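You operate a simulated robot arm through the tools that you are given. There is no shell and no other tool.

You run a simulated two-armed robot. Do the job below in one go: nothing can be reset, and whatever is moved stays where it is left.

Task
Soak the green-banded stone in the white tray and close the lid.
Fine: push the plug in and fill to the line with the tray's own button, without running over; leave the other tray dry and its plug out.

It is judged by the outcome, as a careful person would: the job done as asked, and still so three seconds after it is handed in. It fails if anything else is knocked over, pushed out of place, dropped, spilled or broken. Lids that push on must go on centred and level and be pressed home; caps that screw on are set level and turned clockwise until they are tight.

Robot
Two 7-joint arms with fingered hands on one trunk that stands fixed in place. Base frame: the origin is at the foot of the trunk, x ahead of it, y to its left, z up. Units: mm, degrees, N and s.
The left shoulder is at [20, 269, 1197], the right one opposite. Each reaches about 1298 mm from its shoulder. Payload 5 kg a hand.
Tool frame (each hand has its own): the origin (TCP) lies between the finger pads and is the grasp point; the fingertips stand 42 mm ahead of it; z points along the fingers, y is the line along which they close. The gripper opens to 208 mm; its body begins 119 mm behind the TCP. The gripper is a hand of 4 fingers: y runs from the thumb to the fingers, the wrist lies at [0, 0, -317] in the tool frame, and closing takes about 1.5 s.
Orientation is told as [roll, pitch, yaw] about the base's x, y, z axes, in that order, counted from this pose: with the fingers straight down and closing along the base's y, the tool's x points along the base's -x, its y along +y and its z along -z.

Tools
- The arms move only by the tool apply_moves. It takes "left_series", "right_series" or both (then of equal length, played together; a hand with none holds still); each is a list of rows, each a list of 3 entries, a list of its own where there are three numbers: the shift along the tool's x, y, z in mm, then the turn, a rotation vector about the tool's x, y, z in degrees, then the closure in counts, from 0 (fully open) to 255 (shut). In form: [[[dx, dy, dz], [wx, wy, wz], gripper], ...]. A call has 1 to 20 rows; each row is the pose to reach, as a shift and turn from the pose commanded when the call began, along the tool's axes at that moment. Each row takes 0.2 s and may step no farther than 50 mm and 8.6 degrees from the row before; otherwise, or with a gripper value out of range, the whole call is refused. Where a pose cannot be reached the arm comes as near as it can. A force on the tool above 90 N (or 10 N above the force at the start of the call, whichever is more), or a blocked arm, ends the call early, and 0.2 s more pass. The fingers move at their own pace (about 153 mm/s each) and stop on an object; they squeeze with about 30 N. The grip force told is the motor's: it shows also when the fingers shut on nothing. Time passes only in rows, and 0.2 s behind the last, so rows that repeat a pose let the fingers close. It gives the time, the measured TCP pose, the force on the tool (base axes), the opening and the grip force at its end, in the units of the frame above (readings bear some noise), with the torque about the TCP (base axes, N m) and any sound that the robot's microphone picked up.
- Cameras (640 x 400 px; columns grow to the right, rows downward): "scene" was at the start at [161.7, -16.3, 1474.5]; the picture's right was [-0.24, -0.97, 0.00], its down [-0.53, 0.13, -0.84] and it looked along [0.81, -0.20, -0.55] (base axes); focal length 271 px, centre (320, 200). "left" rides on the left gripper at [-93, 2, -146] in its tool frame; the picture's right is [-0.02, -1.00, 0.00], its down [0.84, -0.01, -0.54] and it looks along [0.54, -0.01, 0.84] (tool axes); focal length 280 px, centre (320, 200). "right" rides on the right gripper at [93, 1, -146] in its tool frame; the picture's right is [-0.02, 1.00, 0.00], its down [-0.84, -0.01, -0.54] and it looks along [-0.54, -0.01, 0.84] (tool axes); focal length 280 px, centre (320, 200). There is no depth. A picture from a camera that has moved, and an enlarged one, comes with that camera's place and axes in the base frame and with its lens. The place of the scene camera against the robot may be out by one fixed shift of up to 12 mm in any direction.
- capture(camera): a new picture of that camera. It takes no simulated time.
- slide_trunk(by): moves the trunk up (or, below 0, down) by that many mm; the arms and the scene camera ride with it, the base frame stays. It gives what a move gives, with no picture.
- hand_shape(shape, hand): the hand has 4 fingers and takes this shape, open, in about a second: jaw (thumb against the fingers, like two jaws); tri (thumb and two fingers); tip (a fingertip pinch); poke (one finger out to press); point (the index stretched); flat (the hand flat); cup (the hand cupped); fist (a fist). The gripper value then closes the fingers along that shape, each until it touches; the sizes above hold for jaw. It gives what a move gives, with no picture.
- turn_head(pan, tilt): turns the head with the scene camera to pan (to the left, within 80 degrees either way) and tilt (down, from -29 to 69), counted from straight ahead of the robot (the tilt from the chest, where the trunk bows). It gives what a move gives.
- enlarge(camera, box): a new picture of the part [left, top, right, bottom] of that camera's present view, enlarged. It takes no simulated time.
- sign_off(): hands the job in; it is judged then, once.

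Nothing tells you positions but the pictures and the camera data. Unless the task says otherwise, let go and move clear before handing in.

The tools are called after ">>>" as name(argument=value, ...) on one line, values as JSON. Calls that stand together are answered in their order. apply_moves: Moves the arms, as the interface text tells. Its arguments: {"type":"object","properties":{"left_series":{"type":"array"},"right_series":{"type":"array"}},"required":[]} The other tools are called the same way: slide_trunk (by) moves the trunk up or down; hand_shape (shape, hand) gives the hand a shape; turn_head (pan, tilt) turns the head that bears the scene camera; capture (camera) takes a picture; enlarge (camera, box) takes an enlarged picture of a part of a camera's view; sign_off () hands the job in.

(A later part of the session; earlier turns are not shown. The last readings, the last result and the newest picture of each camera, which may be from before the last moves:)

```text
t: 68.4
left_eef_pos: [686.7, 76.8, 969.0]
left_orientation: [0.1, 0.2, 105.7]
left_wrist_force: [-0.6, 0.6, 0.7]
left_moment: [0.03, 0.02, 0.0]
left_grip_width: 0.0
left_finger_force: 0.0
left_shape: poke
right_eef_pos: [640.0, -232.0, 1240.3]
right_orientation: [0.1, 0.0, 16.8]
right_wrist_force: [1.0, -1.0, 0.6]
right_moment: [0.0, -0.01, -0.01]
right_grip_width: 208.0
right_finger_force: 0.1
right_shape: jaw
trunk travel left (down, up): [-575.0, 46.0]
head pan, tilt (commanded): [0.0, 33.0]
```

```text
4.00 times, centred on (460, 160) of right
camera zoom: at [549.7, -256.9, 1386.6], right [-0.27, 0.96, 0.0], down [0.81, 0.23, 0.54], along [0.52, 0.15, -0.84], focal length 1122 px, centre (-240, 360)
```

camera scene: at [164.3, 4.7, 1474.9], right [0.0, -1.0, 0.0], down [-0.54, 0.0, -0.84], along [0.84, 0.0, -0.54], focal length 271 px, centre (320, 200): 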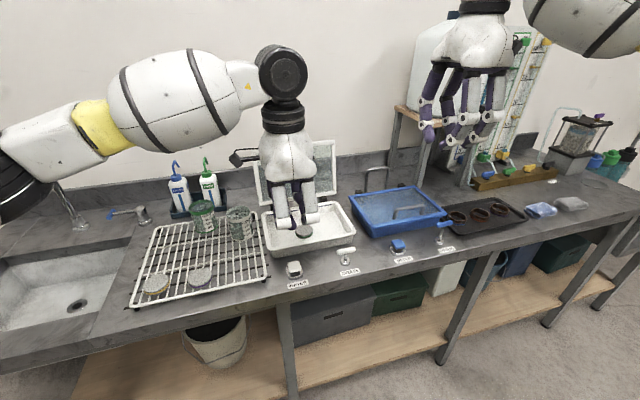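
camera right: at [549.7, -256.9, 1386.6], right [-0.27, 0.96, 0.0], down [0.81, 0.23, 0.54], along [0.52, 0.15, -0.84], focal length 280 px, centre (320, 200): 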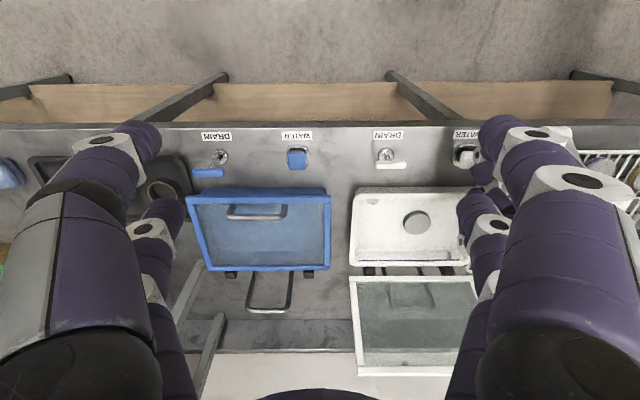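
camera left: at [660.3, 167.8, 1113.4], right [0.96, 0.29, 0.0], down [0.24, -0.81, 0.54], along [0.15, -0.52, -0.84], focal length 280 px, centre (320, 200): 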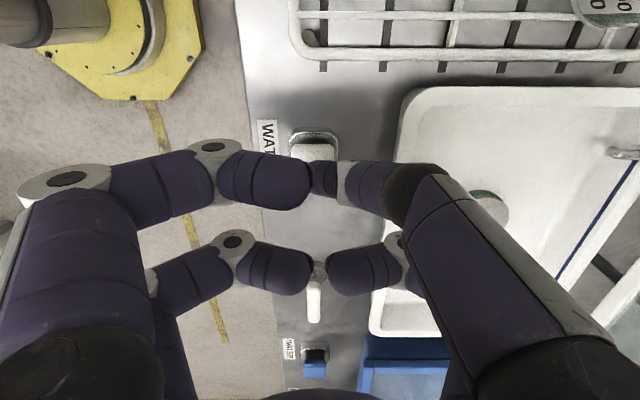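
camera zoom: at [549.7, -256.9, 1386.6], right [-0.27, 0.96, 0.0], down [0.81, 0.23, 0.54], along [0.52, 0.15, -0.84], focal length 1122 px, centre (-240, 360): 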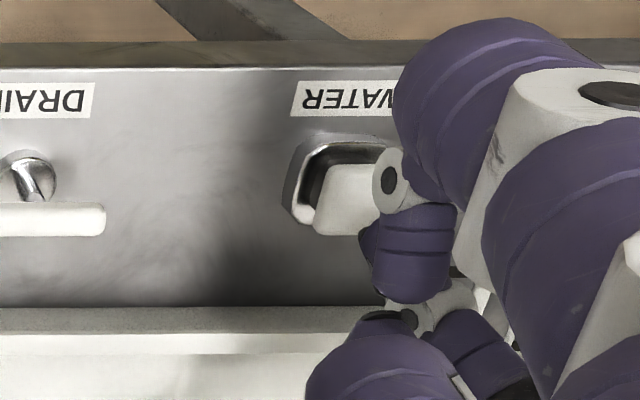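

Alignment is good. I lower to just above the button.

>>> apply_moves(left_series=[[[3, 0, 6], [0, 0, 0], 0], [[3, 0, 12], [0, 0, 0], 0], [[3, 0, 15], [0, 0, 0], 0], [[3, 0, 15], [0, 0, 0], 0]])

>>> enlarge(camera="scene", box=[260, 230, 340, 290])

>>> enlarge(camera="right", box=[340, 170, 480, 290])

```text
t: 69.4
left_eef_pos: [689.2, 74.0, 951.6]
left_orientation: [0.2, 0.2, 105.8]
left_wrist_force: [-1.0, -1.5, 5.2]
left_moment: [-0.03, 0.05, -0.03]
left_grip_width: 0.0
left_finger_force: 0.0
left_shape: poke
right_eef_pos: [640.0, -231.7, 1239.7]
right_orientation: [0.1, 0.0, 16.7]
right_wrist_force: [-0.2, 0.3, 0.0]
right_moment: [0.01, 0.0, 0.01]
right_grip_width: 208.0
right_finger_force: 0.1
right_shape: jaw
trunk travel left (down, up): [-575.0, 46.0]
head pan, tilt (commanded): [0.0, 33.0]
heard: click
```

```text
6.67 times, centred on (300, 260) of scene
camera zoom: at [164.1, 4.5, 1474.9], right [0.0, -1.0, 0.0], down [-0.54, 0.0, -0.84], along [0.84, 0.0, -0.54], focal length 1806 px, centre (453, -200)
```

zoom: 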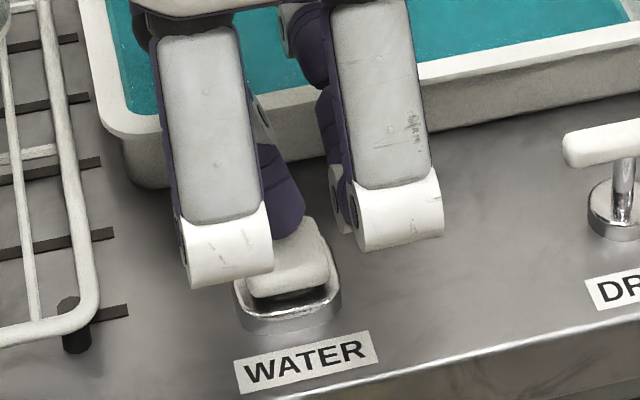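

```text
3.33 times, centred on (410, 230) of right
camera zoom: at [549.6, -257.4, 1386.6], right [-0.28, 0.96, 0.0], down [0.81, 0.23, 0.54], along [0.52, 0.15, -0.84], focal length 935 px, centre (20, 100)
```

zoom: 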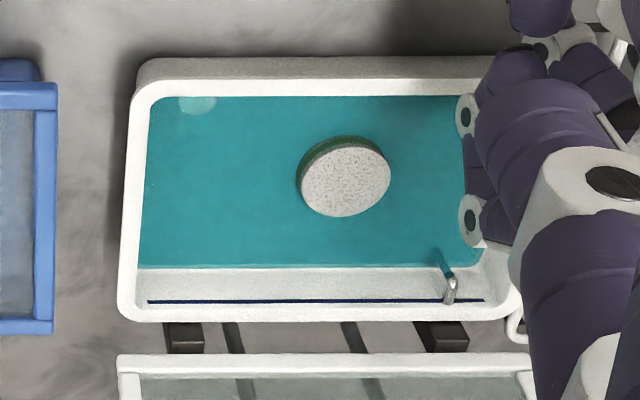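

The button clicked and water is already running. I lift off straight away to see whether the flow stops and where the level is.

>>> apply_moves(left_series=[[[0, 0, -15], [0, 0, 0], 0]])

>>> enlarge(camera="right", box=[340, 170, 480, 290])

>>> enlarge(camera="scene", box=[230, 180, 390, 290])

```text
t: 69.8
left_eef_pos: [687.3, 73.2, 967.6]
left_orientation: [0.1, 0.2, 105.8]
left_wrist_force: [0.4, -0.1, -0.2]
left_moment: [0.02, -0.01, 0.02]
left_grip_width: 0.0
left_finger_force: 0.1
left_shape: poke
right_eef_pos: [639.1, -231.5, 1240.8]
right_orientation: [0.1, 0.0, 16.9]
right_wrist_force: [-0.4, -0.9, 0.1]
right_moment: [0.02, -0.02, 0.01]
right_grip_width: 208.1
right_finger_force: 0.1
right_shape: jaw
trunk travel left (down, up): [-575.0, 46.0]
head pan, tilt (commanded): [0.0, 33.0]
```

```text
3.33 times, centred on (410, 230) of right
camera zoom: at [549.5, -257.3, 1386.7], right [-0.28, 0.96, 0.0], down [0.81, 0.23, 0.54], along [0.52, 0.15, -0.84], focal length 935 px, centre (20, 100)
```

zoom: 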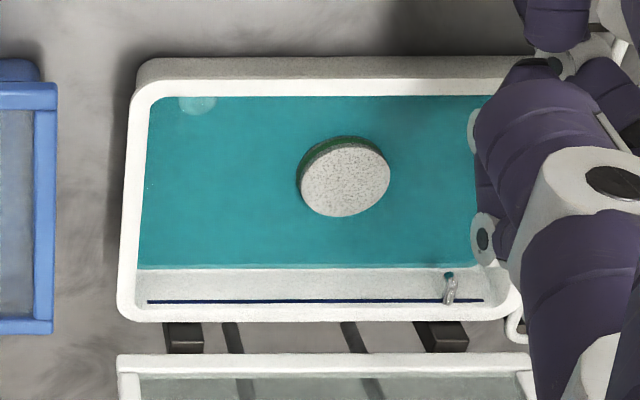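

```text
3.64 times, centred on (310, 235) of scene
camera zoom: at [164.0, 4.6, 1474.9], right [0.0, -1.0, 0.0], down [-0.54, 0.0, -0.84], along [0.84, 0.0, -0.54], focal length 985 px, centre (356, 73)
```

zoom: 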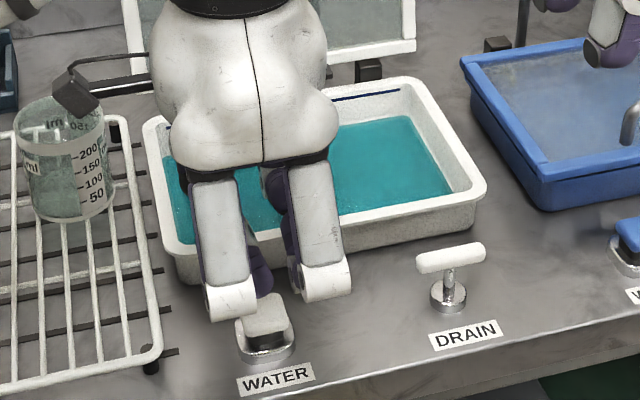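

The button only runs while pressed, and the level is steady now, roughly 25 mm below the line. I fill on in short presses, checking after each.

>>> apply_moves(left_series=[[[0, 0, 15], [0, 0, 0], 0], [[0, 0, 15], [0, 0, 0], 0], [[0, 0, 0], [0, 0, 0], 0]])

>>> enlarge(camera="right", box=[340, 170, 480, 290])

```text
t: 70.6
left_eef_pos: [687.5, 74.1, 967.8]
left_orientation: [0.1, 0.2, 105.8]
left_wrist_force: [-0.3, -0.4, -0.8]
left_moment: [0.04, -0.03, 0.04]
left_grip_width: 0.1
left_finger_force: 0.1
left_shape: poke
right_eef_pos: [640.7, -231.9, 1239.7]
right_orientation: [0.1, 0.0, 17.0]
right_wrist_force: [-0.1, -0.3, 0.3]
right_moment: [0.01, -0.08, -0.02]
right_grip_width: 207.9
right_finger_force: 0.0
right_shape: jaw
trunk travel left (down, up): [-575.0, 46.0]
head pan, tilt (commanded): [0.0, 33.0]
heard: click
```

```text
3.33 times, centred on (410, 230) of right
camera zoom: at [549.5, -257.4, 1386.7], right [-0.28, 0.96, 0.0], down [0.81, 0.23, 0.54], along [0.52, 0.15, -0.84], focal length 935 px, centre (20, 100)
```

zoom: 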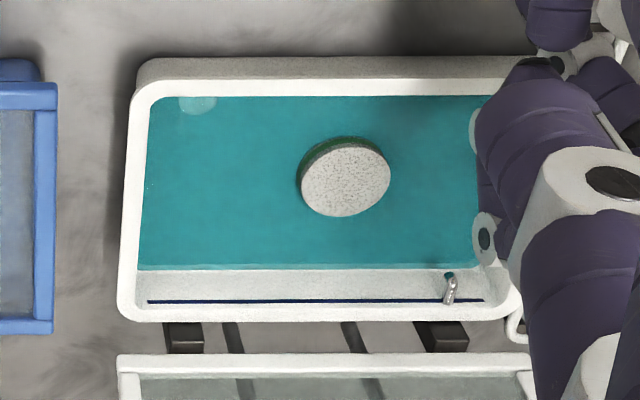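

Only 1–2 mm more from that press, so the flow is slow. I hold it a bit longer.

>>> apply_moves(left_series=[[[0, 0, 15], [0, 0, 0], 0], [[0, 0, 15], [0, 0, 0], 0], [[0, 0, 15], [0, 0, 0], 0], [[0, 0, 15], [0, 0, 0], 0], [[0, 0, 15], [0, 0, 0], 0], [[0, 0, 15], [0, 0, 0], 0], [[0, 0, 0], [0, 0, 0], 0]])

>>> enlarge(camera="right", box=[340, 170, 480, 290])

>>> enlarge(camera="scene", box=[230, 180, 390, 290])

```text
t: 72.2
left_eef_pos: [686.7, 71.7, 966.8]
left_orientation: [0.1, 0.2, 105.8]
left_wrist_force: [-0.5, 0.4, -0.7]
left_moment: [0.05, -0.02, -0.01]
left_grip_width: 0.0
left_finger_force: 0.1
left_shape: poke
right_eef_pos: [638.7, -231.0, 1239.3]
right_orientation: [0.0, 0.0, 16.7]
right_wrist_force: [-0.7, -0.1, 0.8]
right_moment: [0.06, -0.05, 0.05]
right_grip_width: 207.7
right_finger_force: 0.0
right_shape: jaw
trunk travel left (down, up): [-575.0, 46.0]
head pan, tilt (commanded): [0.0, 33.0]
heard: click
```

```text
3.33 times, centred on (410, 230) of right
camera zoom: at [549.5, -257.5, 1386.7], right [-0.28, 0.96, 0.0], down [0.81, 0.23, 0.54], along [0.52, 0.15, -0.84], focal length 935 px, centre (20, 100)
```

zoom: 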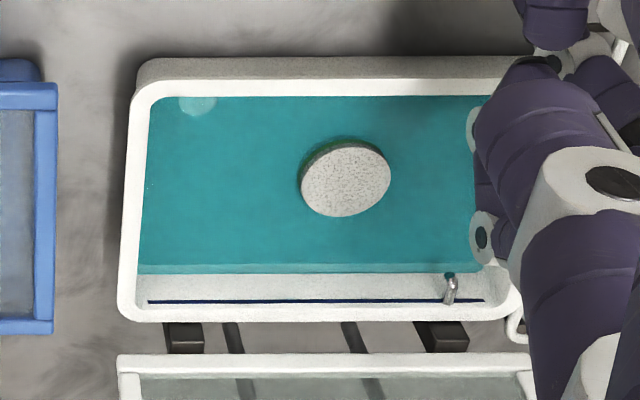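

```text
3.64 times, centred on (310, 235) of scene
camera zoom: at [163.9, 4.5, 1474.9], right [0.0, -1.0, 0.0], down [-0.54, 0.0, -0.84], along [0.84, 0.0, -0.54], focal length 985 px, centre (356, 73)
```

zoom: 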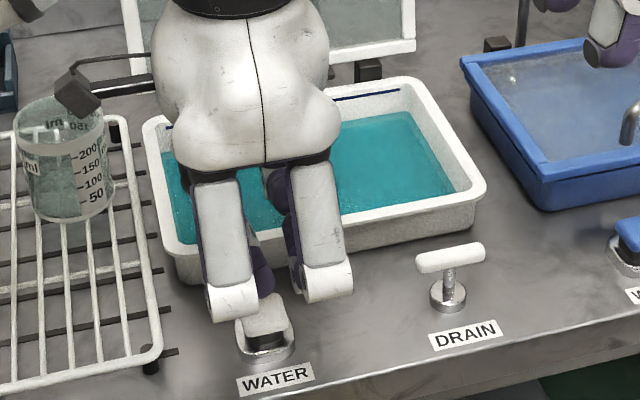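

About 4 px per second of pressing in this view, with some 26 px to the line. I hold for about 3 s.

>>> apply_moves(left_series=[[[0, 0, 15], [0, 0, 0], 0], [[0, 0, 15], [0, 0, 0], 0], [[0, 0, 15], [0, 0, 0], 0], [[0, 0, 15], [0, 0, 0], 0], [[0, 0, 15], [0, 0, 0], 0], [[0, 0, 15], [0, 0, 0], 0], [[0, 0, 15], [0, 0, 0], 0], [[0, 0, 15], [0, 0, 0], 0], [[0, 0, 15], [0, 0, 0], 0], [[0, 0, 15], [0, 0, 0], 0], [[0, 0, 15], [0, 0, 0], 0], [[0, 0, 15], [0, 0, 0], 0], [[0, 0, 15], [0, 0, 0], 0], [[0, 0, 15], [0, 0, 0], 0], [[0, 0, 15], [0, 0, 0], 0], [[0, 0, 0], [0, 0, 0], 0]])

>>> enlarge(camera="right", box=[340, 170, 480, 290])

```text
t: 75.6
left_eef_pos: [689.3, 73.3, 966.7]
left_orientation: [0.0, 0.2, 105.7]
left_wrist_force: [-0.9, -1.3, -0.4]
left_moment: [0.02, 0.0, 0.02]
left_grip_width: 0.0
left_finger_force: 0.1
left_shape: poke
right_eef_pos: [639.4, -230.7, 1239.6]
right_orientation: [0.1, 0.0, 16.9]
right_wrist_force: [-0.2, 0.2, -0.2]
right_moment: [0.0, -0.02, -0.01]
right_grip_width: 207.7
right_finger_force: 0.1
right_shape: jaw
trunk travel left (down, up): [-575.0, 46.0]
head pan, tilt (commanded): [0.0, 33.0]
heard: click
```

```text
3.33 times, centred on (410, 230) of right
camera zoom: at [549.6, -257.3, 1386.6], right [-0.28, 0.96, 0.0], down [0.81, 0.23, 0.54], along [0.52, 0.15, -0.84], focal length 935 px, centre (20, 100)
```

zoom: 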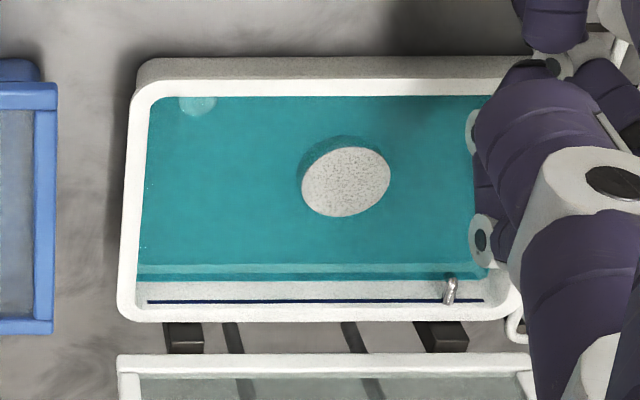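

The level rises slower than reckoned; about 19 px remain. I hold another 3.2 s and then measure finer.

>>> apply_moves(left_series=[[[0, 0, 15], [0, 0, 0], 0], [[0, 0, 15], [0, 0, 0], 0], [[0, 0, 15], [0, 0, 0], 0], [[0, 0, 15], [0, 0, 0], 0], [[0, 0, 15], [0, 0, 0], 0], [[0, 0, 15], [0, 0, 0], 0], [[0, 0, 15], [0, 0, 0], 0], [[0, 0, 15], [0, 0, 0], 0], [[0, 0, 15], [0, 0, 0], 0], [[0, 0, 15], [0, 0, 0], 0], [[0, 0, 15], [0, 0, 0], 0], [[0, 0, 15], [0, 0, 0], 0], [[0, 0, 15], [0, 0, 0], 0], [[0, 0, 15], [0, 0, 0], 0], [[0, 0, 15], [0, 0, 0], 0], [[0, 0, 15], [0, 0, 0], 0], [[0, 0, 0], [0, 0, 0], 0]])

>>> enlarge(camera="right", box=[340, 170, 480, 290])

>>> enlarge(camera="scene", box=[300, 185, 370, 240])

```text
t: 79.2
left_eef_pos: [688.2, 72.5, 964.9]
left_orientation: [0.0, 0.2, 105.7]
left_wrist_force: [-0.8, 0.4, 0.6]
left_moment: [0.04, -0.05, 0.01]
left_grip_width: 0.0
left_finger_force: 0.0
left_shape: poke
right_eef_pos: [637.7, -231.1, 1240.1]
right_orientation: [0.2, -0.1, 16.9]
right_wrist_force: [-0.7, 0.1, -0.1]
right_moment: [0.03, -0.03, 0.04]
right_grip_width: 207.7
right_finger_force: 0.0
right_shape: jaw
trunk travel left (down, up): [-575.0, 46.0]
head pan, tilt (commanded): [0.0, 33.0]
heard: click
```

```text
3.33 times, centred on (410, 230) of right
camera zoom: at [549.6, -257.4, 1386.6], right [-0.28, 0.96, 0.0], down [0.81, 0.23, 0.54], along [0.52, 0.15, -0.84], focal length 935 px, centre (20, 100)
```

zoom: 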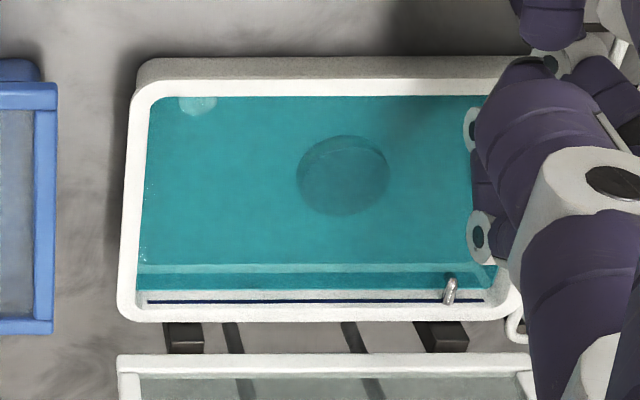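

```text
7.27 times, centred on (335, 212) of scene
camera zoom: at [164.0, 4.5, 1474.9], right [0.0, -1.0, 0.0], down [-0.54, 0.0, -0.84], along [0.84, 0.0, -0.54], focal length 1970 px, centre (211, 109)
```

zoom: 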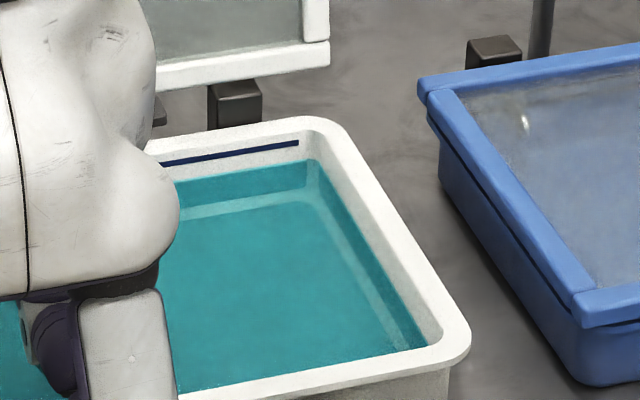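

Stone is submerged; about 10–11 px remain (roughly 4 s). I hold 2.4 s, then finish with short presses.

>>> apply_moves(left_series=[[[0, 0, 15], [0, 0, 0], 0], [[0, 0, 15], [0, 0, 0], 0], [[0, 0, 15], [0, 0, 0], 0], [[0, 0, 15], [0, 0, 0], 0], [[0, 0, 15], [0, 0, 0], 0], [[0, 0, 15], [0, 0, 0], 0], [[0, 0, 15], [0, 0, 0], 0], [[0, 0, 15], [0, 0, 0], 0], [[0, 0, 15], [0, 0, 0], 0], [[0, 0, 15], [0, 0, 0], 0], [[0, 0, 15], [0, 0, 0], 0], [[0, 0, 15], [0, 0, 0], 0], [[0, 0, 0], [0, 0, 0], 0]])

>>> enlarge(camera="right", box=[360, 235, 460, 290])

>>> enlarge(camera="scene", box=[315, 185, 355, 220])

```text
t: 82.0
left_eef_pos: [687.8, 73.0, 965.8]
left_orientation: [0.1, 0.3, 105.8]
left_wrist_force: [0.2, 0.4, -0.5]
left_moment: [-0.01, -0.04, 0.02]
left_grip_width: 0.0
left_finger_force: 0.0
left_shape: poke
right_eef_pos: [639.3, -231.5, 1239.7]
right_orientation: [0.0, -0.1, 16.8]
right_wrist_force: [0.0, -0.4, 0.3]
right_moment: [-0.01, -0.01, 0.0]
right_grip_width: 207.9
right_finger_force: 0.1
right_shape: jaw
trunk travel left (down, up): [-575.0, 46.0]
head pan, tilt (commanded): [0.0, 33.0]
heard: click
```

```text
6.40 times, centred on (410, 262) of right
camera zoom: at [549.5, -257.2, 1386.7], right [-0.28, 0.96, 0.0], down [0.81, 0.23, 0.54], along [0.52, 0.15, -0.84], focal length 1794 px, centre (-256, -200)
```

zoom: 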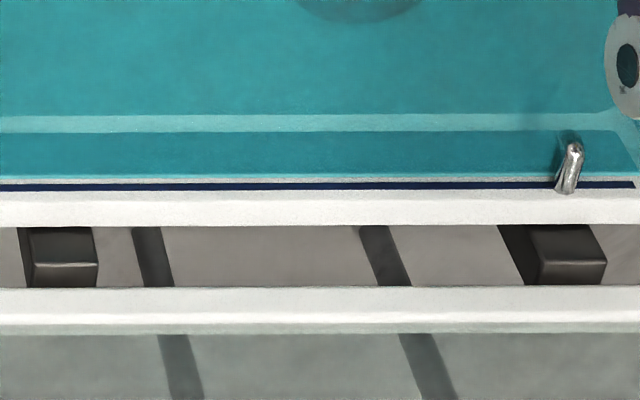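

```text
11.43 times, centred on (335, 202) of scene
camera zoom: at [163.9, 4.7, 1474.9], right [0.0, -1.0, 0.0], down [-0.54, 0.0, -0.84], along [0.84, 0.0, -0.54], focal length 3096 px, centre (149, 171)
```

zoom: 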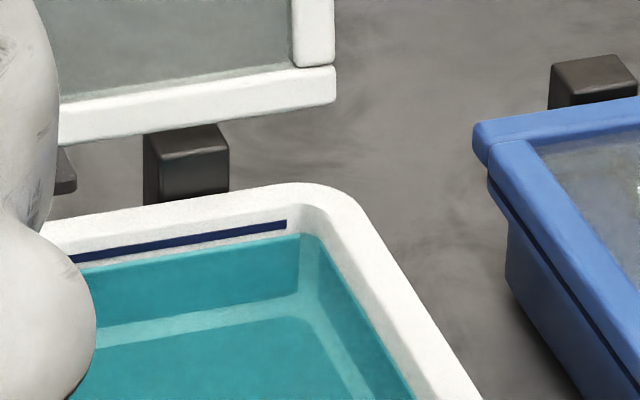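

The water is about 3 mm below the line's lower edge. One more press of about 1.2 s.

>>> apply_moves(left_series=[[[0, 0, 15], [0, 0, 0], 0], [[0, 0, 15], [0, 0, 0], 0], [[0, 0, 15], [0, 0, 0], 0], [[0, 0, 15], [0, 0, 0], 0], [[0, 0, 15], [0, 0, 0], 0], [[0, 0, 15], [0, 0, 0], 0], [[0, 0, 0], [0, 0, 0], 0]])

>>> enlarge(camera="right", box=[360, 235, 460, 290])

>>> enlarge(camera="scene", box=[315, 185, 355, 220])

```text
t: 83.6
left_eef_pos: [688.0, 72.1, 966.9]
left_orientation: [0.2, 0.2, 105.7]
left_wrist_force: [-1.0, -0.4, -0.1]
left_moment: [0.04, -0.05, -0.01]
left_grip_width: 0.0
left_finger_force: 0.1
left_shape: poke
right_eef_pos: [639.6, -231.9, 1239.7]
right_orientation: [0.0, -0.2, 16.8]
right_wrist_force: [-0.3, -0.8, 0.5]
right_moment: [0.03, -0.07, 0.02]
right_grip_width: 207.9
right_finger_force: 0.0
right_shape: jaw
trunk travel left (down, up): [-575.0, 46.0]
head pan, tilt (commanded): [0.0, 33.0]
heard: click
```

```text
6.40 times, centred on (410, 262) of right
camera zoom: at [549.4, -257.5, 1386.7], right [-0.28, 0.96, 0.0], down [0.81, 0.23, 0.54], along [0.52, 0.15, -0.84], focal length 1794 px, centre (-256, -200)
```

zoom: 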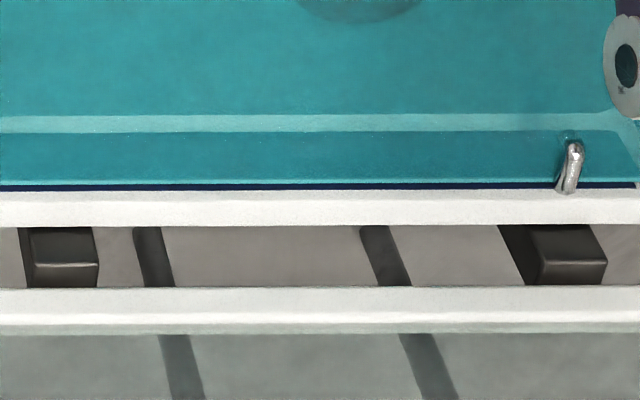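

```text
11.43 times, centred on (335, 202) of scene
camera zoom: at [163.9, 4.5, 1474.9], right [0.0, -1.0, 0.0], down [-0.54, 0.0, -0.84], along [0.84, 0.0, -0.54], focal length 3096 px, centre (149, 171)
```

zoom: 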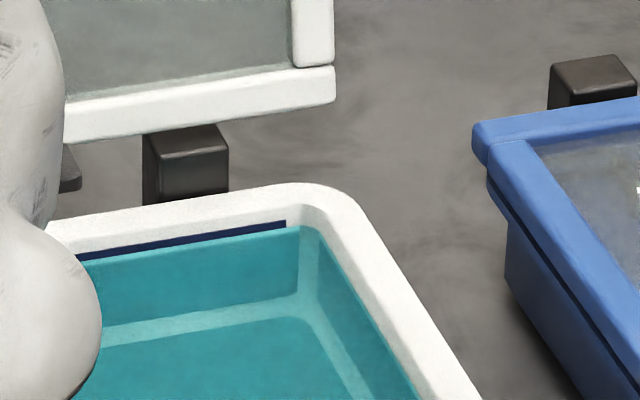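

The surface has reached the line's lower part. One last short tap brings it to the middle of the line.

>>> apply_moves(left_series=[[[0, 0, 15], [0, 0, 0], 0], [[0, 0, 15], [0, 0, 0], 0], [[0, 0, 0], [0, 0, 0], 0]])

>>> enlarge(camera="right", box=[380, 250, 430, 280])

>>> enlarge(camera="scene", box=[315, 185, 355, 220])

```text
t: 84.4
left_eef_pos: [685.6, 72.7, 966.3]
left_orientation: [0.1, 0.2, 105.8]
left_wrist_force: [0.1, 0.0, 0.4]
left_moment: [0.02, -0.08, -0.01]
left_grip_width: 0.0
left_finger_force: 0.1
left_shape: poke
right_eef_pos: [639.6, -231.7, 1239.9]
right_orientation: [0.1, 0.1, 16.9]
right_wrist_force: [-0.3, 0.4, 0.1]
right_moment: [0.03, -0.03, 0.01]
right_grip_width: 207.4
right_finger_force: 0.1
right_shape: jaw
trunk travel left (down, up): [-575.0, 46.0]
head pan, tilt (commanded): [0.0, 33.0]
heard: click
```

```text
12.80 times, centred on (405, 265) of right
camera zoom: at [549.5, -257.3, 1386.6], right [-0.28, 0.96, 0.0], down [0.81, 0.23, 0.54], along [0.52, 0.15, -0.84], focal length 3589 px, centre (-768, -632)
```

zoom: 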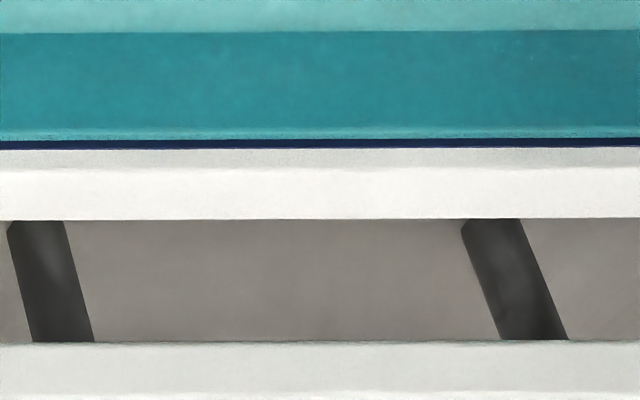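

```text
11.43 times, centred on (335, 202) of scene
camera zoom: at [164.0, 4.6, 1474.9], right [0.0, -1.0, 0.0], down [-0.54, 0.0, -0.84], along [0.84, 0.0, -0.54], focal length 3096 px, centre (149, 171)
```

zoom: 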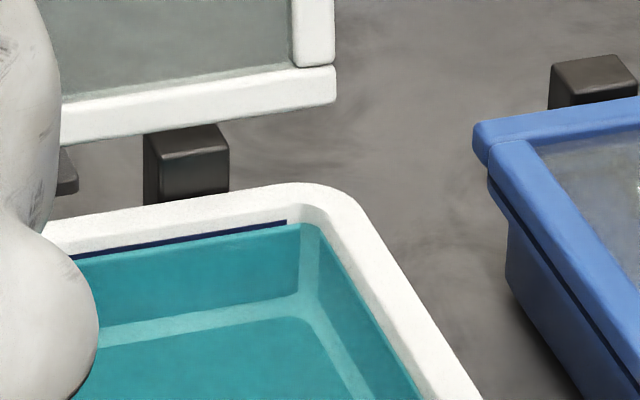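

Water is at the line. Now for closing: I lift the left hand off the button, and turn the right hand back to its waiting pose on the right.

>>> apply_moves(left_series=[[[0, 0, -20], [0, 0, 0], 0], [[0, 0, -55], [0, 0, 0], 0], [[0, 0, -95], [0, 0, 0], 0], [[0, 0, -134], [0, 0, 0], 0], [[0, 0, -134], [0, 0, 0], 0], [[0, 0, -134], [0, 0, 0], 0], [[0, 0, -134], [0, 0, 0], 0], [[0, 0, -134], [0, 0, 0], 0], [[0, 0, -134], [0, 0, 0], 0], [[0, 0, -134], [0, 0, 0], 0], [[0, 0, -134], [0, 0, 0], 0]], right_series=[[[-9, -9, -2], [0, 0, -8], 30], [[-18, -18, -4], [0, 0, -16], 60], [[-28, -28, -6], [0, 0, -24], 90], [[-38, -38, -8], [0, 0, -32], 120], [[-48, -48, -10], [0, 0, -40], 150], [[-58, -58, -12], [0, 0, -48], 180], [[-68, -68, -14], [0, 0, -56], 200], [[-78, -78, -16], [0, 0, -64], 218], [[-88, -88, -18], [0, 0, -72], 218], [[-98, -98, -21], [0, 0, -80], 218], [[-105.5, -106.6, -23], [0, 0, -88.5], 218]])

>>> hand_shape(hand="left", shape="jaw")

>>> capture(camera="scene")

>>> enlarge(camera="scene", box=[230, 130, 380, 270])

```text
t: 86.8
left_eef_pos: [688.1, 73.8, 1102.7]
left_orientation: [0.1, 0.2, 105.9]
left_wrist_force: [0.4, -0.1, 0.5]
left_moment: [0.0, 0.01, -0.01]
left_grip_width: 0.0
left_finger_force: 0.1
left_shape: poke
right_eef_pos: [771.8, -299.4, 1264.8]
right_orientation: [0.0, 0.0, 105.5]
right_wrist_force: [-0.1, 0.0, 0.2]
right_moment: [-0.01, 0.05, -0.01]
right_grip_width: 30.4
right_finger_force: 0.0
right_shape: jaw
trunk travel left (down, up): [-575.0, 46.0]
head pan, tilt (commanded): [0.0, 33.0]
```

```text
t: 87.7
left_eef_pos: [687.3, 73.3, 1103.3]
left_orientation: [0.1, 0.2, 105.8]
left_wrist_force: [0.0, -0.8, 0.7]
left_moment: [0.01, 0.01, -0.01]
left_grip_width: 208.0
left_finger_force: 0.1
left_shape: jaw
right_eef_pos: [772.1, -300.2, 1265.0]
right_orientation: [0.1, -0.1, 105.2]
right_wrist_force: [-0.1, 1.0, 0.2]
right_moment: [0.03, 0.05, 0.01]
right_grip_width: 30.5
right_finger_force: 0.0
right_shape: jaw
trunk travel left (down, up): [-575.0, 46.0]
head pan, tilt (commanded): [0.0, 33.0]
```

```text
taken
camera scene: at [164.3, 4.7, 1474.8], right [0.0, -1.0, 0.0], down [-0.54, 0.0, -0.84], along [0.84, 0.0, -0.54], focal length 271 px, centre (320, 200)
```

scene: 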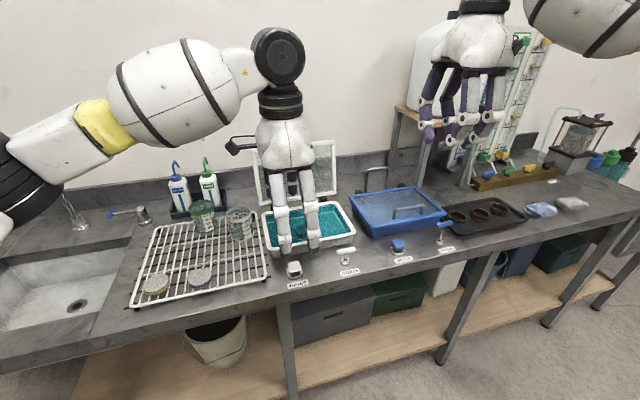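

```text
2.86 times, centred on (305, 200) of scene
camera zoom: at [164.3, 4.7, 1474.8], right [0.0, -1.0, 0.0], down [-0.54, 0.0, -0.84], along [0.84, 0.0, -0.54], focal length 774 px, centre (363, 200)
```

zoom: 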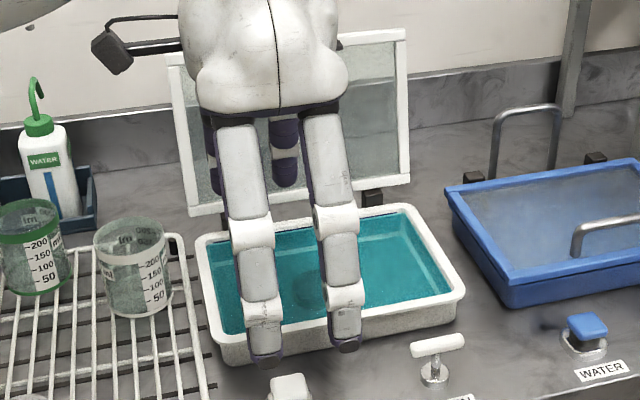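

I raise the left hand and bring it over the standing lid's top edge, with the jaw at 60 mm and tilted as when it left.

>>> apply_moves(left_series=[[[0, 0, -40], [0, 0, 0], 60], [[0, 0, -80], [0, 0, 0], 120], [[0, -20, -112], [3, 0, 0], 181], [[-4, -58, -112], [6, 0, 0], 181], [[-10, -98, -112], [9, 0, 0], 181], [[-16, -138, -112], [12, 0, 0], 181], [[-22, -178, -111], [15, 0, 0], 181], [[-28, -218, -110], [18, 0, 0], 181], [[-31.7, -252, -108.4], [21.4, 0, 0], 181], [[-31.7, -252, -108.4], [21.4, 0, 0], 181]])

>>> capture(camera="left")

>>> enlarge(camera="scene", box=[220, 60, 380, 220])

```text
t: 89.9
left_eef_pos: [923.7, 173.0, 1213.0]
left_orientation: [-21.4, 0.2, 105.8]
left_wrist_force: [0.1, 0.3, 0.9]
left_moment: [0.01, 0.0, 0.02]
left_grip_width: 60.4
left_finger_force: 0.1
left_shape: jaw
right_eef_pos: [771.2, -301.0, 1264.9]
right_orientation: [-0.1, -0.1, 105.4]
right_wrist_force: [-0.5, -0.9, -0.7]
right_moment: [-0.01, -0.04, 0.01]
right_grip_width: 30.6
right_finger_force: 0.0
right_shape: jaw
trunk travel left (down, up): [-575.0, 46.0]
head pan, tilt (commanded): [0.0, 33.0]
```

```text
taken
camera left: at [844.8, 250.3, 1347.4], right [0.89, 0.27, 0.36], down [0.05, -0.86, 0.51], along [0.45, -0.44, -0.78], focal length 280 px, centre (320, 200)
```

left: 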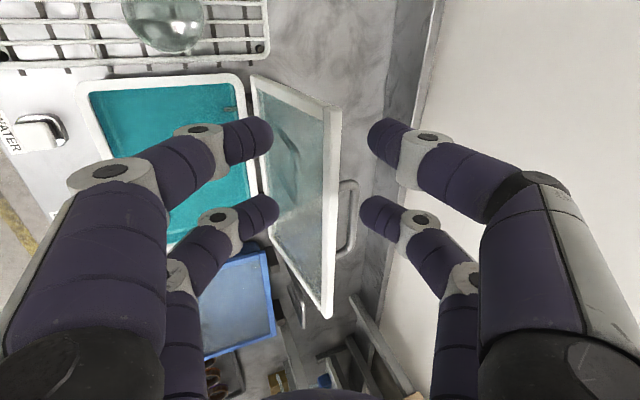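

```text
2.50 times, centred on (300, 140) of scene
camera zoom: at [164.1, 4.5, 1474.9], right [0.0, -1.0, 0.0], down [-0.54, 0.0, -0.84], along [0.84, 0.0, -0.54], focal length 677 px, centre (370, 350)
```

zoom: 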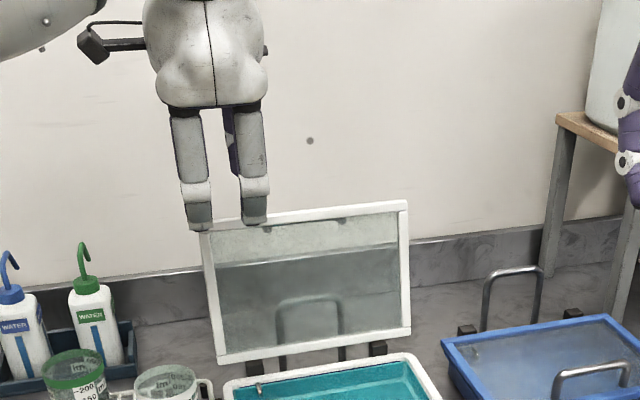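

The lid's top edge lies between the finger rows as planned. I lower the hand over it.

>>> apply_moves(left_series=[[[0, 1, 20], [0, 0, 0], 181], [[0, 2, 40], [0, 0, 0], 181], [[0, 3, 60], [0, 0, 0], 181], [[0, 3, 75], [0, 0, 0], 181], [[0, 3, 85], [0, 0, 0], 181], [[0, 3, 85], [0, 0, 0], 181]])

>>> capture(camera="left")

>>> enlarge(camera="scene", box=[220, 60, 380, 220])

```text
t: 91.3
left_eef_pos: [947.5, 180.2, 1130.0]
left_orientation: [-21.3, 0.2, 105.8]
left_wrist_force: [-0.6, -0.2, -0.8]
left_moment: [0.01, -0.01, 0.0]
left_grip_width: 60.7
left_finger_force: 0.0
left_shape: jaw
right_eef_pos: [771.0, -300.1, 1263.9]
right_orientation: [0.0, -0.1, 105.4]
right_wrist_force: [0.6, 0.3, -0.5]
right_moment: [0.0, -0.07, -0.01]
right_grip_width: 30.5
right_finger_force: 0.0
right_shape: jaw
trunk travel left (down, up): [-575.0, 46.0]
head pan, tilt (commanded): [0.0, 33.0]
```

```text
taken
camera left: at [869.4, 257.1, 1264.9], right [0.89, 0.27, 0.36], down [0.05, -0.86, 0.51], along [0.45, -0.44, -0.78], focal length 280 px, centre (320, 200)
```

left: 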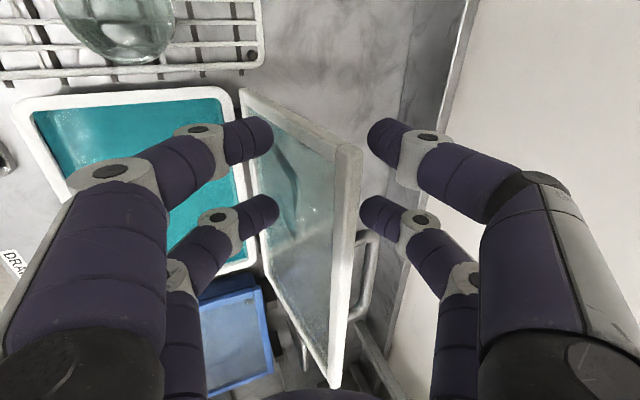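

```text
2.50 times, centred on (300, 140) of scene
camera zoom: at [164.1, 4.6, 1474.9], right [0.0, -1.0, 0.0], down [-0.54, 0.0, -0.84], along [0.84, 0.0, -0.54], focal length 677 px, centre (370, 350)
```

zoom: 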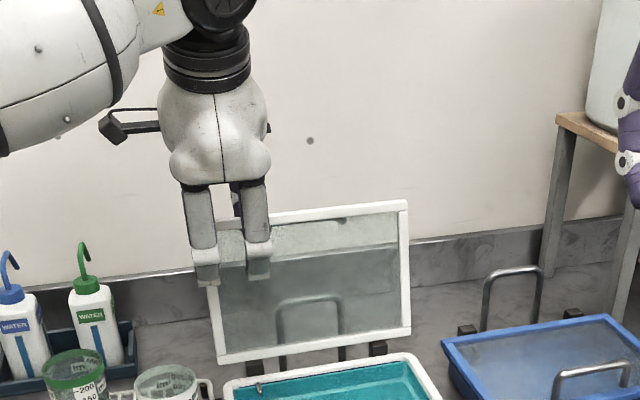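

The edge is caged, 4 mm from the rear fingers. I narrow the jaw slightly and draw the lid's top gently toward me.

>>> apply_moves(left_series=[[[0, 0, 0], [0, 0, 0], 190], [[0, 0, 0], [0, 0, 0], 198], [[0, 7.8, -4.3], [1.3, 0, 0], 198], [[0, 15.6, -8.7], [2.6, 0, 0], 198], [[0, 23.2, -12.5], [3.8, 0, 0], 198], [[0, 30.9, -16.3], [5.1, 0, 0], 198]])

>>> capture(camera="left")

>>> enlarge(camera="scene", box=[220, 60, 380, 220])

```text
t: 92.7
left_eef_pos: [914.7, 171.1, 1132.3]
left_orientation: [-26.4, 0.2, 105.8]
left_wrist_force: [0.5, -0.3, 0.2]
left_moment: [0.0, 0.01, -0.02]
left_grip_width: 47.4
left_finger_force: 0.1
left_shape: jaw
right_eef_pos: [770.5, -300.6, 1265.6]
right_orientation: [0.1, 0.0, 105.3]
right_wrist_force: [-0.5, 1.3, 0.1]
right_moment: [0.0, -0.02, -0.01]
right_grip_width: 30.7
right_finger_force: 0.0
right_shape: jaw
trunk travel left (down, up): [-575.0, 46.0]
head pan, tilt (commanded): [0.0, 33.0]
```

```text
taken
camera left: at [826.0, 244.6, 1261.5], right [0.86, 0.26, 0.44], down [0.01, -0.87, 0.49], along [0.51, -0.42, -0.75], focal length 280 px, centre (320, 200)
```

left: 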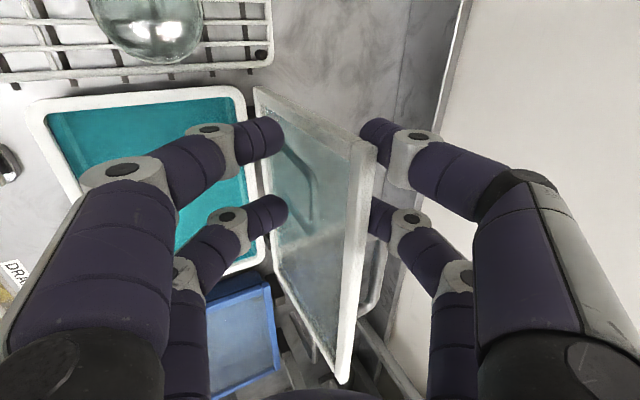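

```text
2.50 times, centred on (300, 140) of scene
camera zoom: at [164.3, 4.7, 1474.9], right [0.0, -1.0, 0.0], down [-0.54, 0.0, -0.84], along [0.84, 0.0, -0.54], focal length 677 px, centre (370, 350)
```

zoom: 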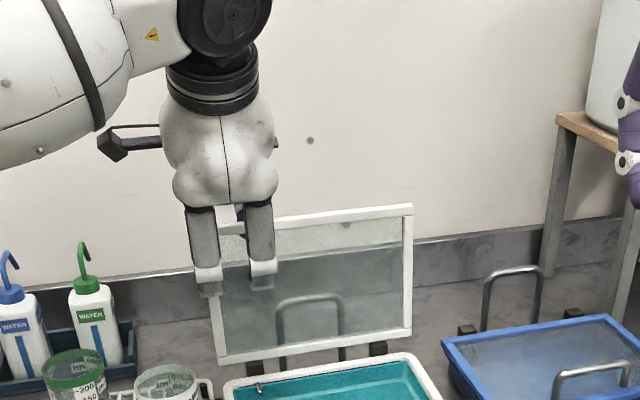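

The lid follows the rear fingers with almost no force. I keep drawing it up toward the vertical.

>>> apply_moves(left_series=[[[0, 7.6, -3.8], [1.2, 0, 0], 198], [[0, 15.3, -7.5], [2.5, 0, 0], 198], [[0, 23.2, -10.8], [3.5, 0, 0], 198], [[0, 31.2, -14.1], [4.5, 0, 0], 198]])

>>> capture(camera="left")

>>> enlarge(camera="scene", box=[220, 60, 380, 220])

```text
t: 93.7
left_eef_pos: [881.5, 162.1, 1130.9]
left_orientation: [-30.9, 0.3, 105.9]
left_wrist_force: [0.3, 0.4, -0.1]
left_moment: [0.02, -0.01, 0.04]
left_grip_width: 47.0
left_finger_force: 0.0
left_shape: jaw
right_eef_pos: [771.6, -299.3, 1263.9]
right_orientation: [0.0, -0.1, 105.4]
right_wrist_force: [0.2, -0.1, 0.0]
right_moment: [0.02, -0.01, 0.03]
right_grip_width: 30.5
right_finger_force: 0.1
right_shape: jaw
trunk travel left (down, up): [-575.0, 46.0]
head pan, tilt (commanded): [0.0, 33.0]
```

```text
taken
camera left: at [782.8, 232.4, 1254.5], right [0.82, 0.25, 0.51], down [-0.03, -0.88, 0.47], along [0.57, -0.4, -0.72], focal length 280 px, centre (320, 200)
```

left: 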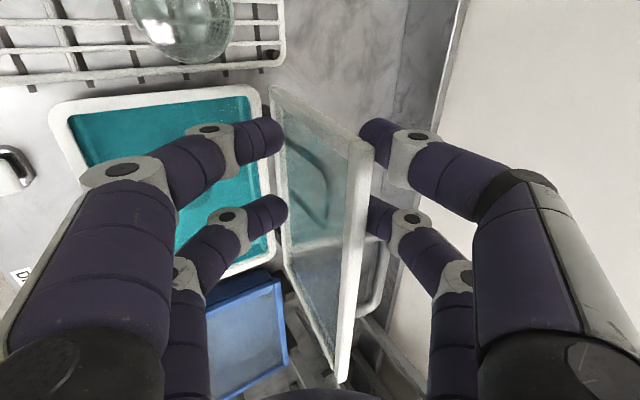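

```text
2.50 times, centred on (300, 140) of scene
camera zoom: at [164.5, 4.8, 1474.8], right [0.0, -1.0, 0.0], down [-0.54, 0.0, -0.84], along [0.84, 0.0, -0.54], focal length 677 px, centre (370, 350)
```

zoom: 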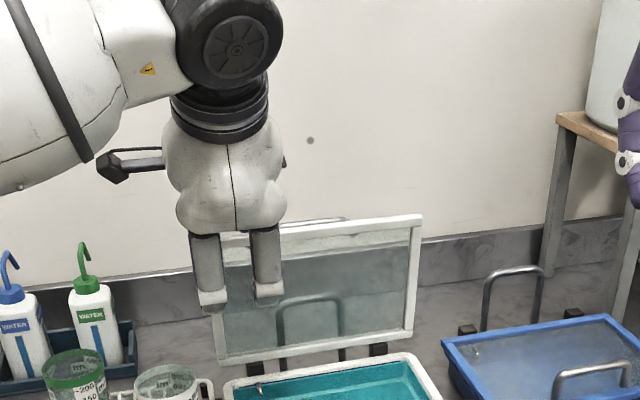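

The lid stands at about 87 degrees, just past vertical. I continue gently so that it comes onto the front fingers.

>>> apply_moves(left_series=[[[0, 8, -3], [1, 0, 0], 198], [[0, 15.9, -6.1], [2, 0, 0], 198], [[0, 17.5, -10.5], [3.5, 0, 0], 198], [[0, 19.2, -15], [5, 0, 0], 198], [[0, 21, -19.4], [6.4, 0, 0], 198]])

>>> capture(camera="left")

>>> enlarge(camera="scene", box=[220, 60, 380, 220])

```text
t: 94.9
left_eef_pos: [856.3, 154.2, 1138.2]
left_orientation: [-37.3, 0.1, 105.7]
left_wrist_force: [1.0, 0.3, 0.9]
left_moment: [0.0, 0.01, -0.01]
left_grip_width: 47.2
left_finger_force: 0.1
left_shape: jaw
right_eef_pos: [770.7, -300.9, 1263.4]
right_orientation: [0.0, 0.0, 105.4]
right_wrist_force: [-0.4, 0.4, -1.2]
right_moment: [-0.01, -0.02, 0.0]
right_grip_width: 30.7
right_finger_force: 0.0
right_shape: jaw
trunk travel left (down, up): [-575.0, 46.0]
head pan, tilt (commanded): [0.0, 33.0]
```

```text
taken
camera left: at [743.3, 221.2, 1252.4], right [0.76, 0.23, 0.61], down [-0.07, -0.9, 0.44], along [0.64, -0.38, -0.66], focal length 280 px, centre (320, 200)
```

left: 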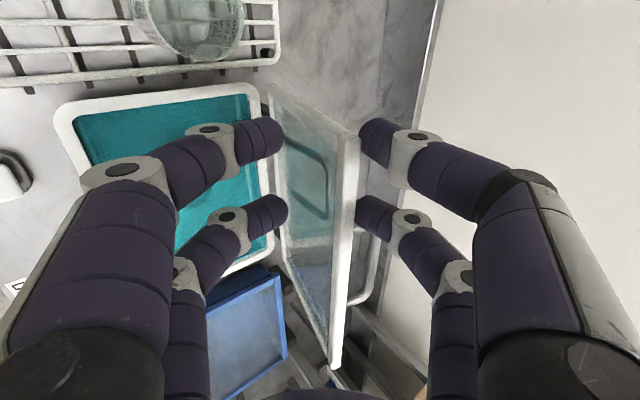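

```text
2.50 times, centred on (300, 140) of scene
camera zoom: at [164.3, 4.7, 1474.9], right [0.0, -1.0, 0.0], down [-0.54, 0.0, -0.84], along [0.84, 0.0, -0.54], focal length 677 px, centre (370, 350)
```

zoom: 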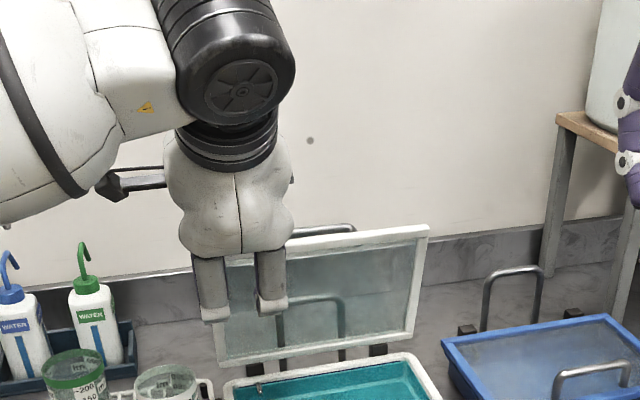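

The hinge has friction: the lid stays at 80 degrees against the rear fingers, which is easy to control. I bring it further down.

>>> apply_moves(left_series=[[[0, 7.3, -2.6], [0.9, 0, 0], 198], [[0, 14.7, -5.1], [1.8, 0, 0], 198], [[0, 22.4, -7.1], [2.7, 0, 0], 198], [[0, 30.2, -9.1], [3.6, 0, 0], 198], [[0, 38, -10.4], [4.5, 0, 0], 198], [[0, 45.8, -11.6], [5.4, 0, 0], 198]])

>>> capture(camera="left")

>>> enlarge(camera="scene", box=[220, 80, 380, 240])

```text
t: 96.3
left_eef_pos: [813.5, 141.2, 1118.4]
left_orientation: [-42.7, 0.3, 105.8]
left_wrist_force: [0.7, -0.1, 0.4]
left_moment: [-0.01, 0.04, -0.01]
left_grip_width: 46.9
left_finger_force: 0.1
left_shape: jaw
right_eef_pos: [770.6, -299.8, 1264.7]
right_orientation: [0.0, -0.1, 105.4]
right_wrist_force: [-0.2, 0.3, 0.4]
right_moment: [-0.06, -0.02, 0.01]
right_grip_width: 30.7
right_finger_force: 0.0
right_shape: jaw
trunk travel left (down, up): [-575.0, 46.0]
head pan, tilt (commanded): [0.0, 33.0]
```

```text
taken
camera left: at [691.7, 205.6, 1223.5], right [0.7, 0.22, 0.68], down [-0.11, -0.91, 0.41], along [0.7, -0.36, -0.61], focal length 280 px, centre (320, 200)
```

left: 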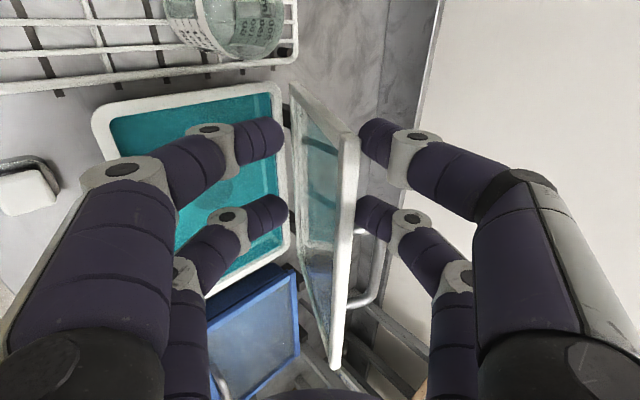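

```text
2.50 times, centred on (300, 160) of scene
camera zoom: at [164.4, 4.8, 1474.8], right [0.0, -1.0, 0.0], down [-0.54, 0.0, -0.84], along [0.84, 0.0, -0.54], focal length 677 px, centre (370, 300)
```

zoom: 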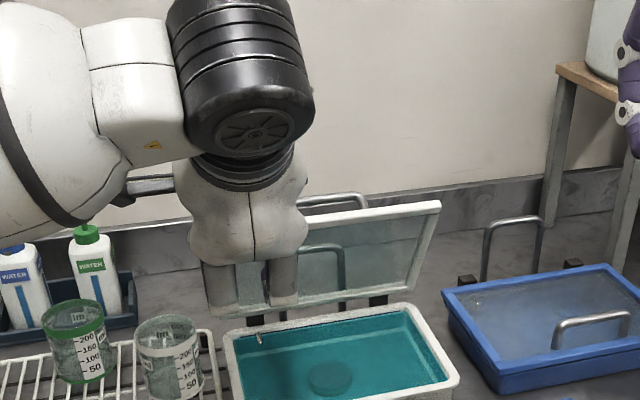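

>>> apply_moves(left_series=[[[0, 7.8, -1.3], [0.9, 0, 0], 198], [[0, 15.6, -2.6], [1.8, 0, 0], 198], [[0, 23.6, -3.2], [2.7, 0, 0], 198], [[0, 31.6, -3.7], [3.6, 0, 0], 198], [[0, 39.5, -3.7], [4.5, 0, 0], 198], [[0, 47.4, -3.6], [5.4, 0, 0], 198], [[0, 55.6, -2.8], [6.3, 0, 0], 198], [[0, 63.8, -1.8], [7.2, 0, 0], 198]])

>>> capture(camera="left")

>>> enlarge(camera="scene", box=[220, 80, 380, 240])

>>> capture(camera="right")

```text
t: 98.1
left_eef_pos: [767.4, 128.9, 1077.6]
left_orientation: [-49.9, 0.2, 105.8]
left_wrist_force: [0.9, 0.4, 0.1]
left_moment: [0.01, 0.01, -0.01]
left_grip_width: 47.1
left_finger_force: 0.1
left_shape: jaw
right_eef_pos: [771.1, -300.6, 1264.5]
right_orientation: [0.0, -0.1, 105.4]
right_wrist_force: [-0.5, -0.1, 0.2]
right_moment: [0.02, 0.01, -0.01]
right_grip_width: 31.0
right_finger_force: 0.2
right_shape: jaw
trunk travel left (down, up): [-575.0, 46.0]
head pan, tilt (commanded): [0.0, 33.0]
```

```text
taken
camera left: at [633.0, 190.5, 1168.7], right [0.61, 0.19, 0.76], down [-0.16, -0.92, 0.36], along [0.77, -0.34, -0.53], focal length 280 px, centre (320, 200)
```

left: 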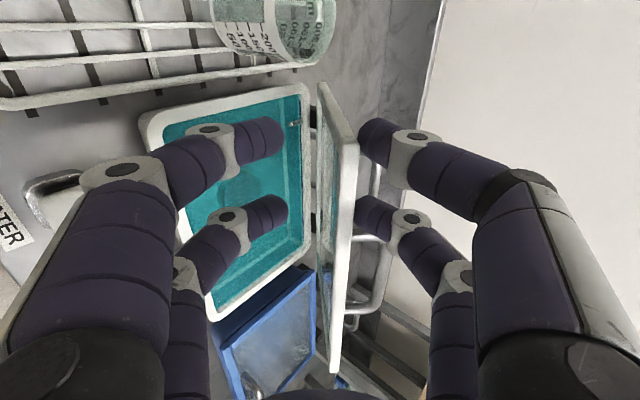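

```text
2.50 times, centred on (300, 160) of scene
camera zoom: at [164.4, 4.7, 1474.8], right [0.0, -1.0, 0.0], down [-0.54, 0.0, -0.84], along [0.84, 0.0, -0.54], focal length 677 px, centre (370, 300)
```

zoom: 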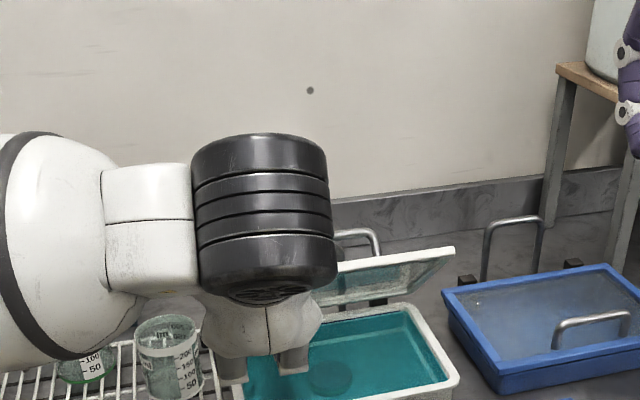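

```text
taken
camera right: at [794.6, -391.5, 1410.9], right [-0.97, -0.25, 0.0], down [-0.21, 0.82, 0.54], along [-0.14, 0.52, -0.84], focal length 280 px, centre (320, 200)
```

right: 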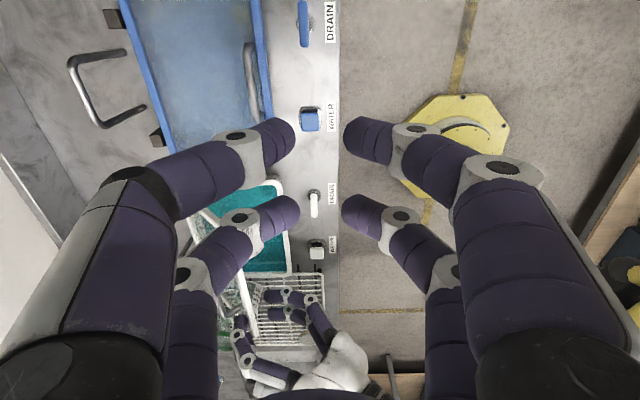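

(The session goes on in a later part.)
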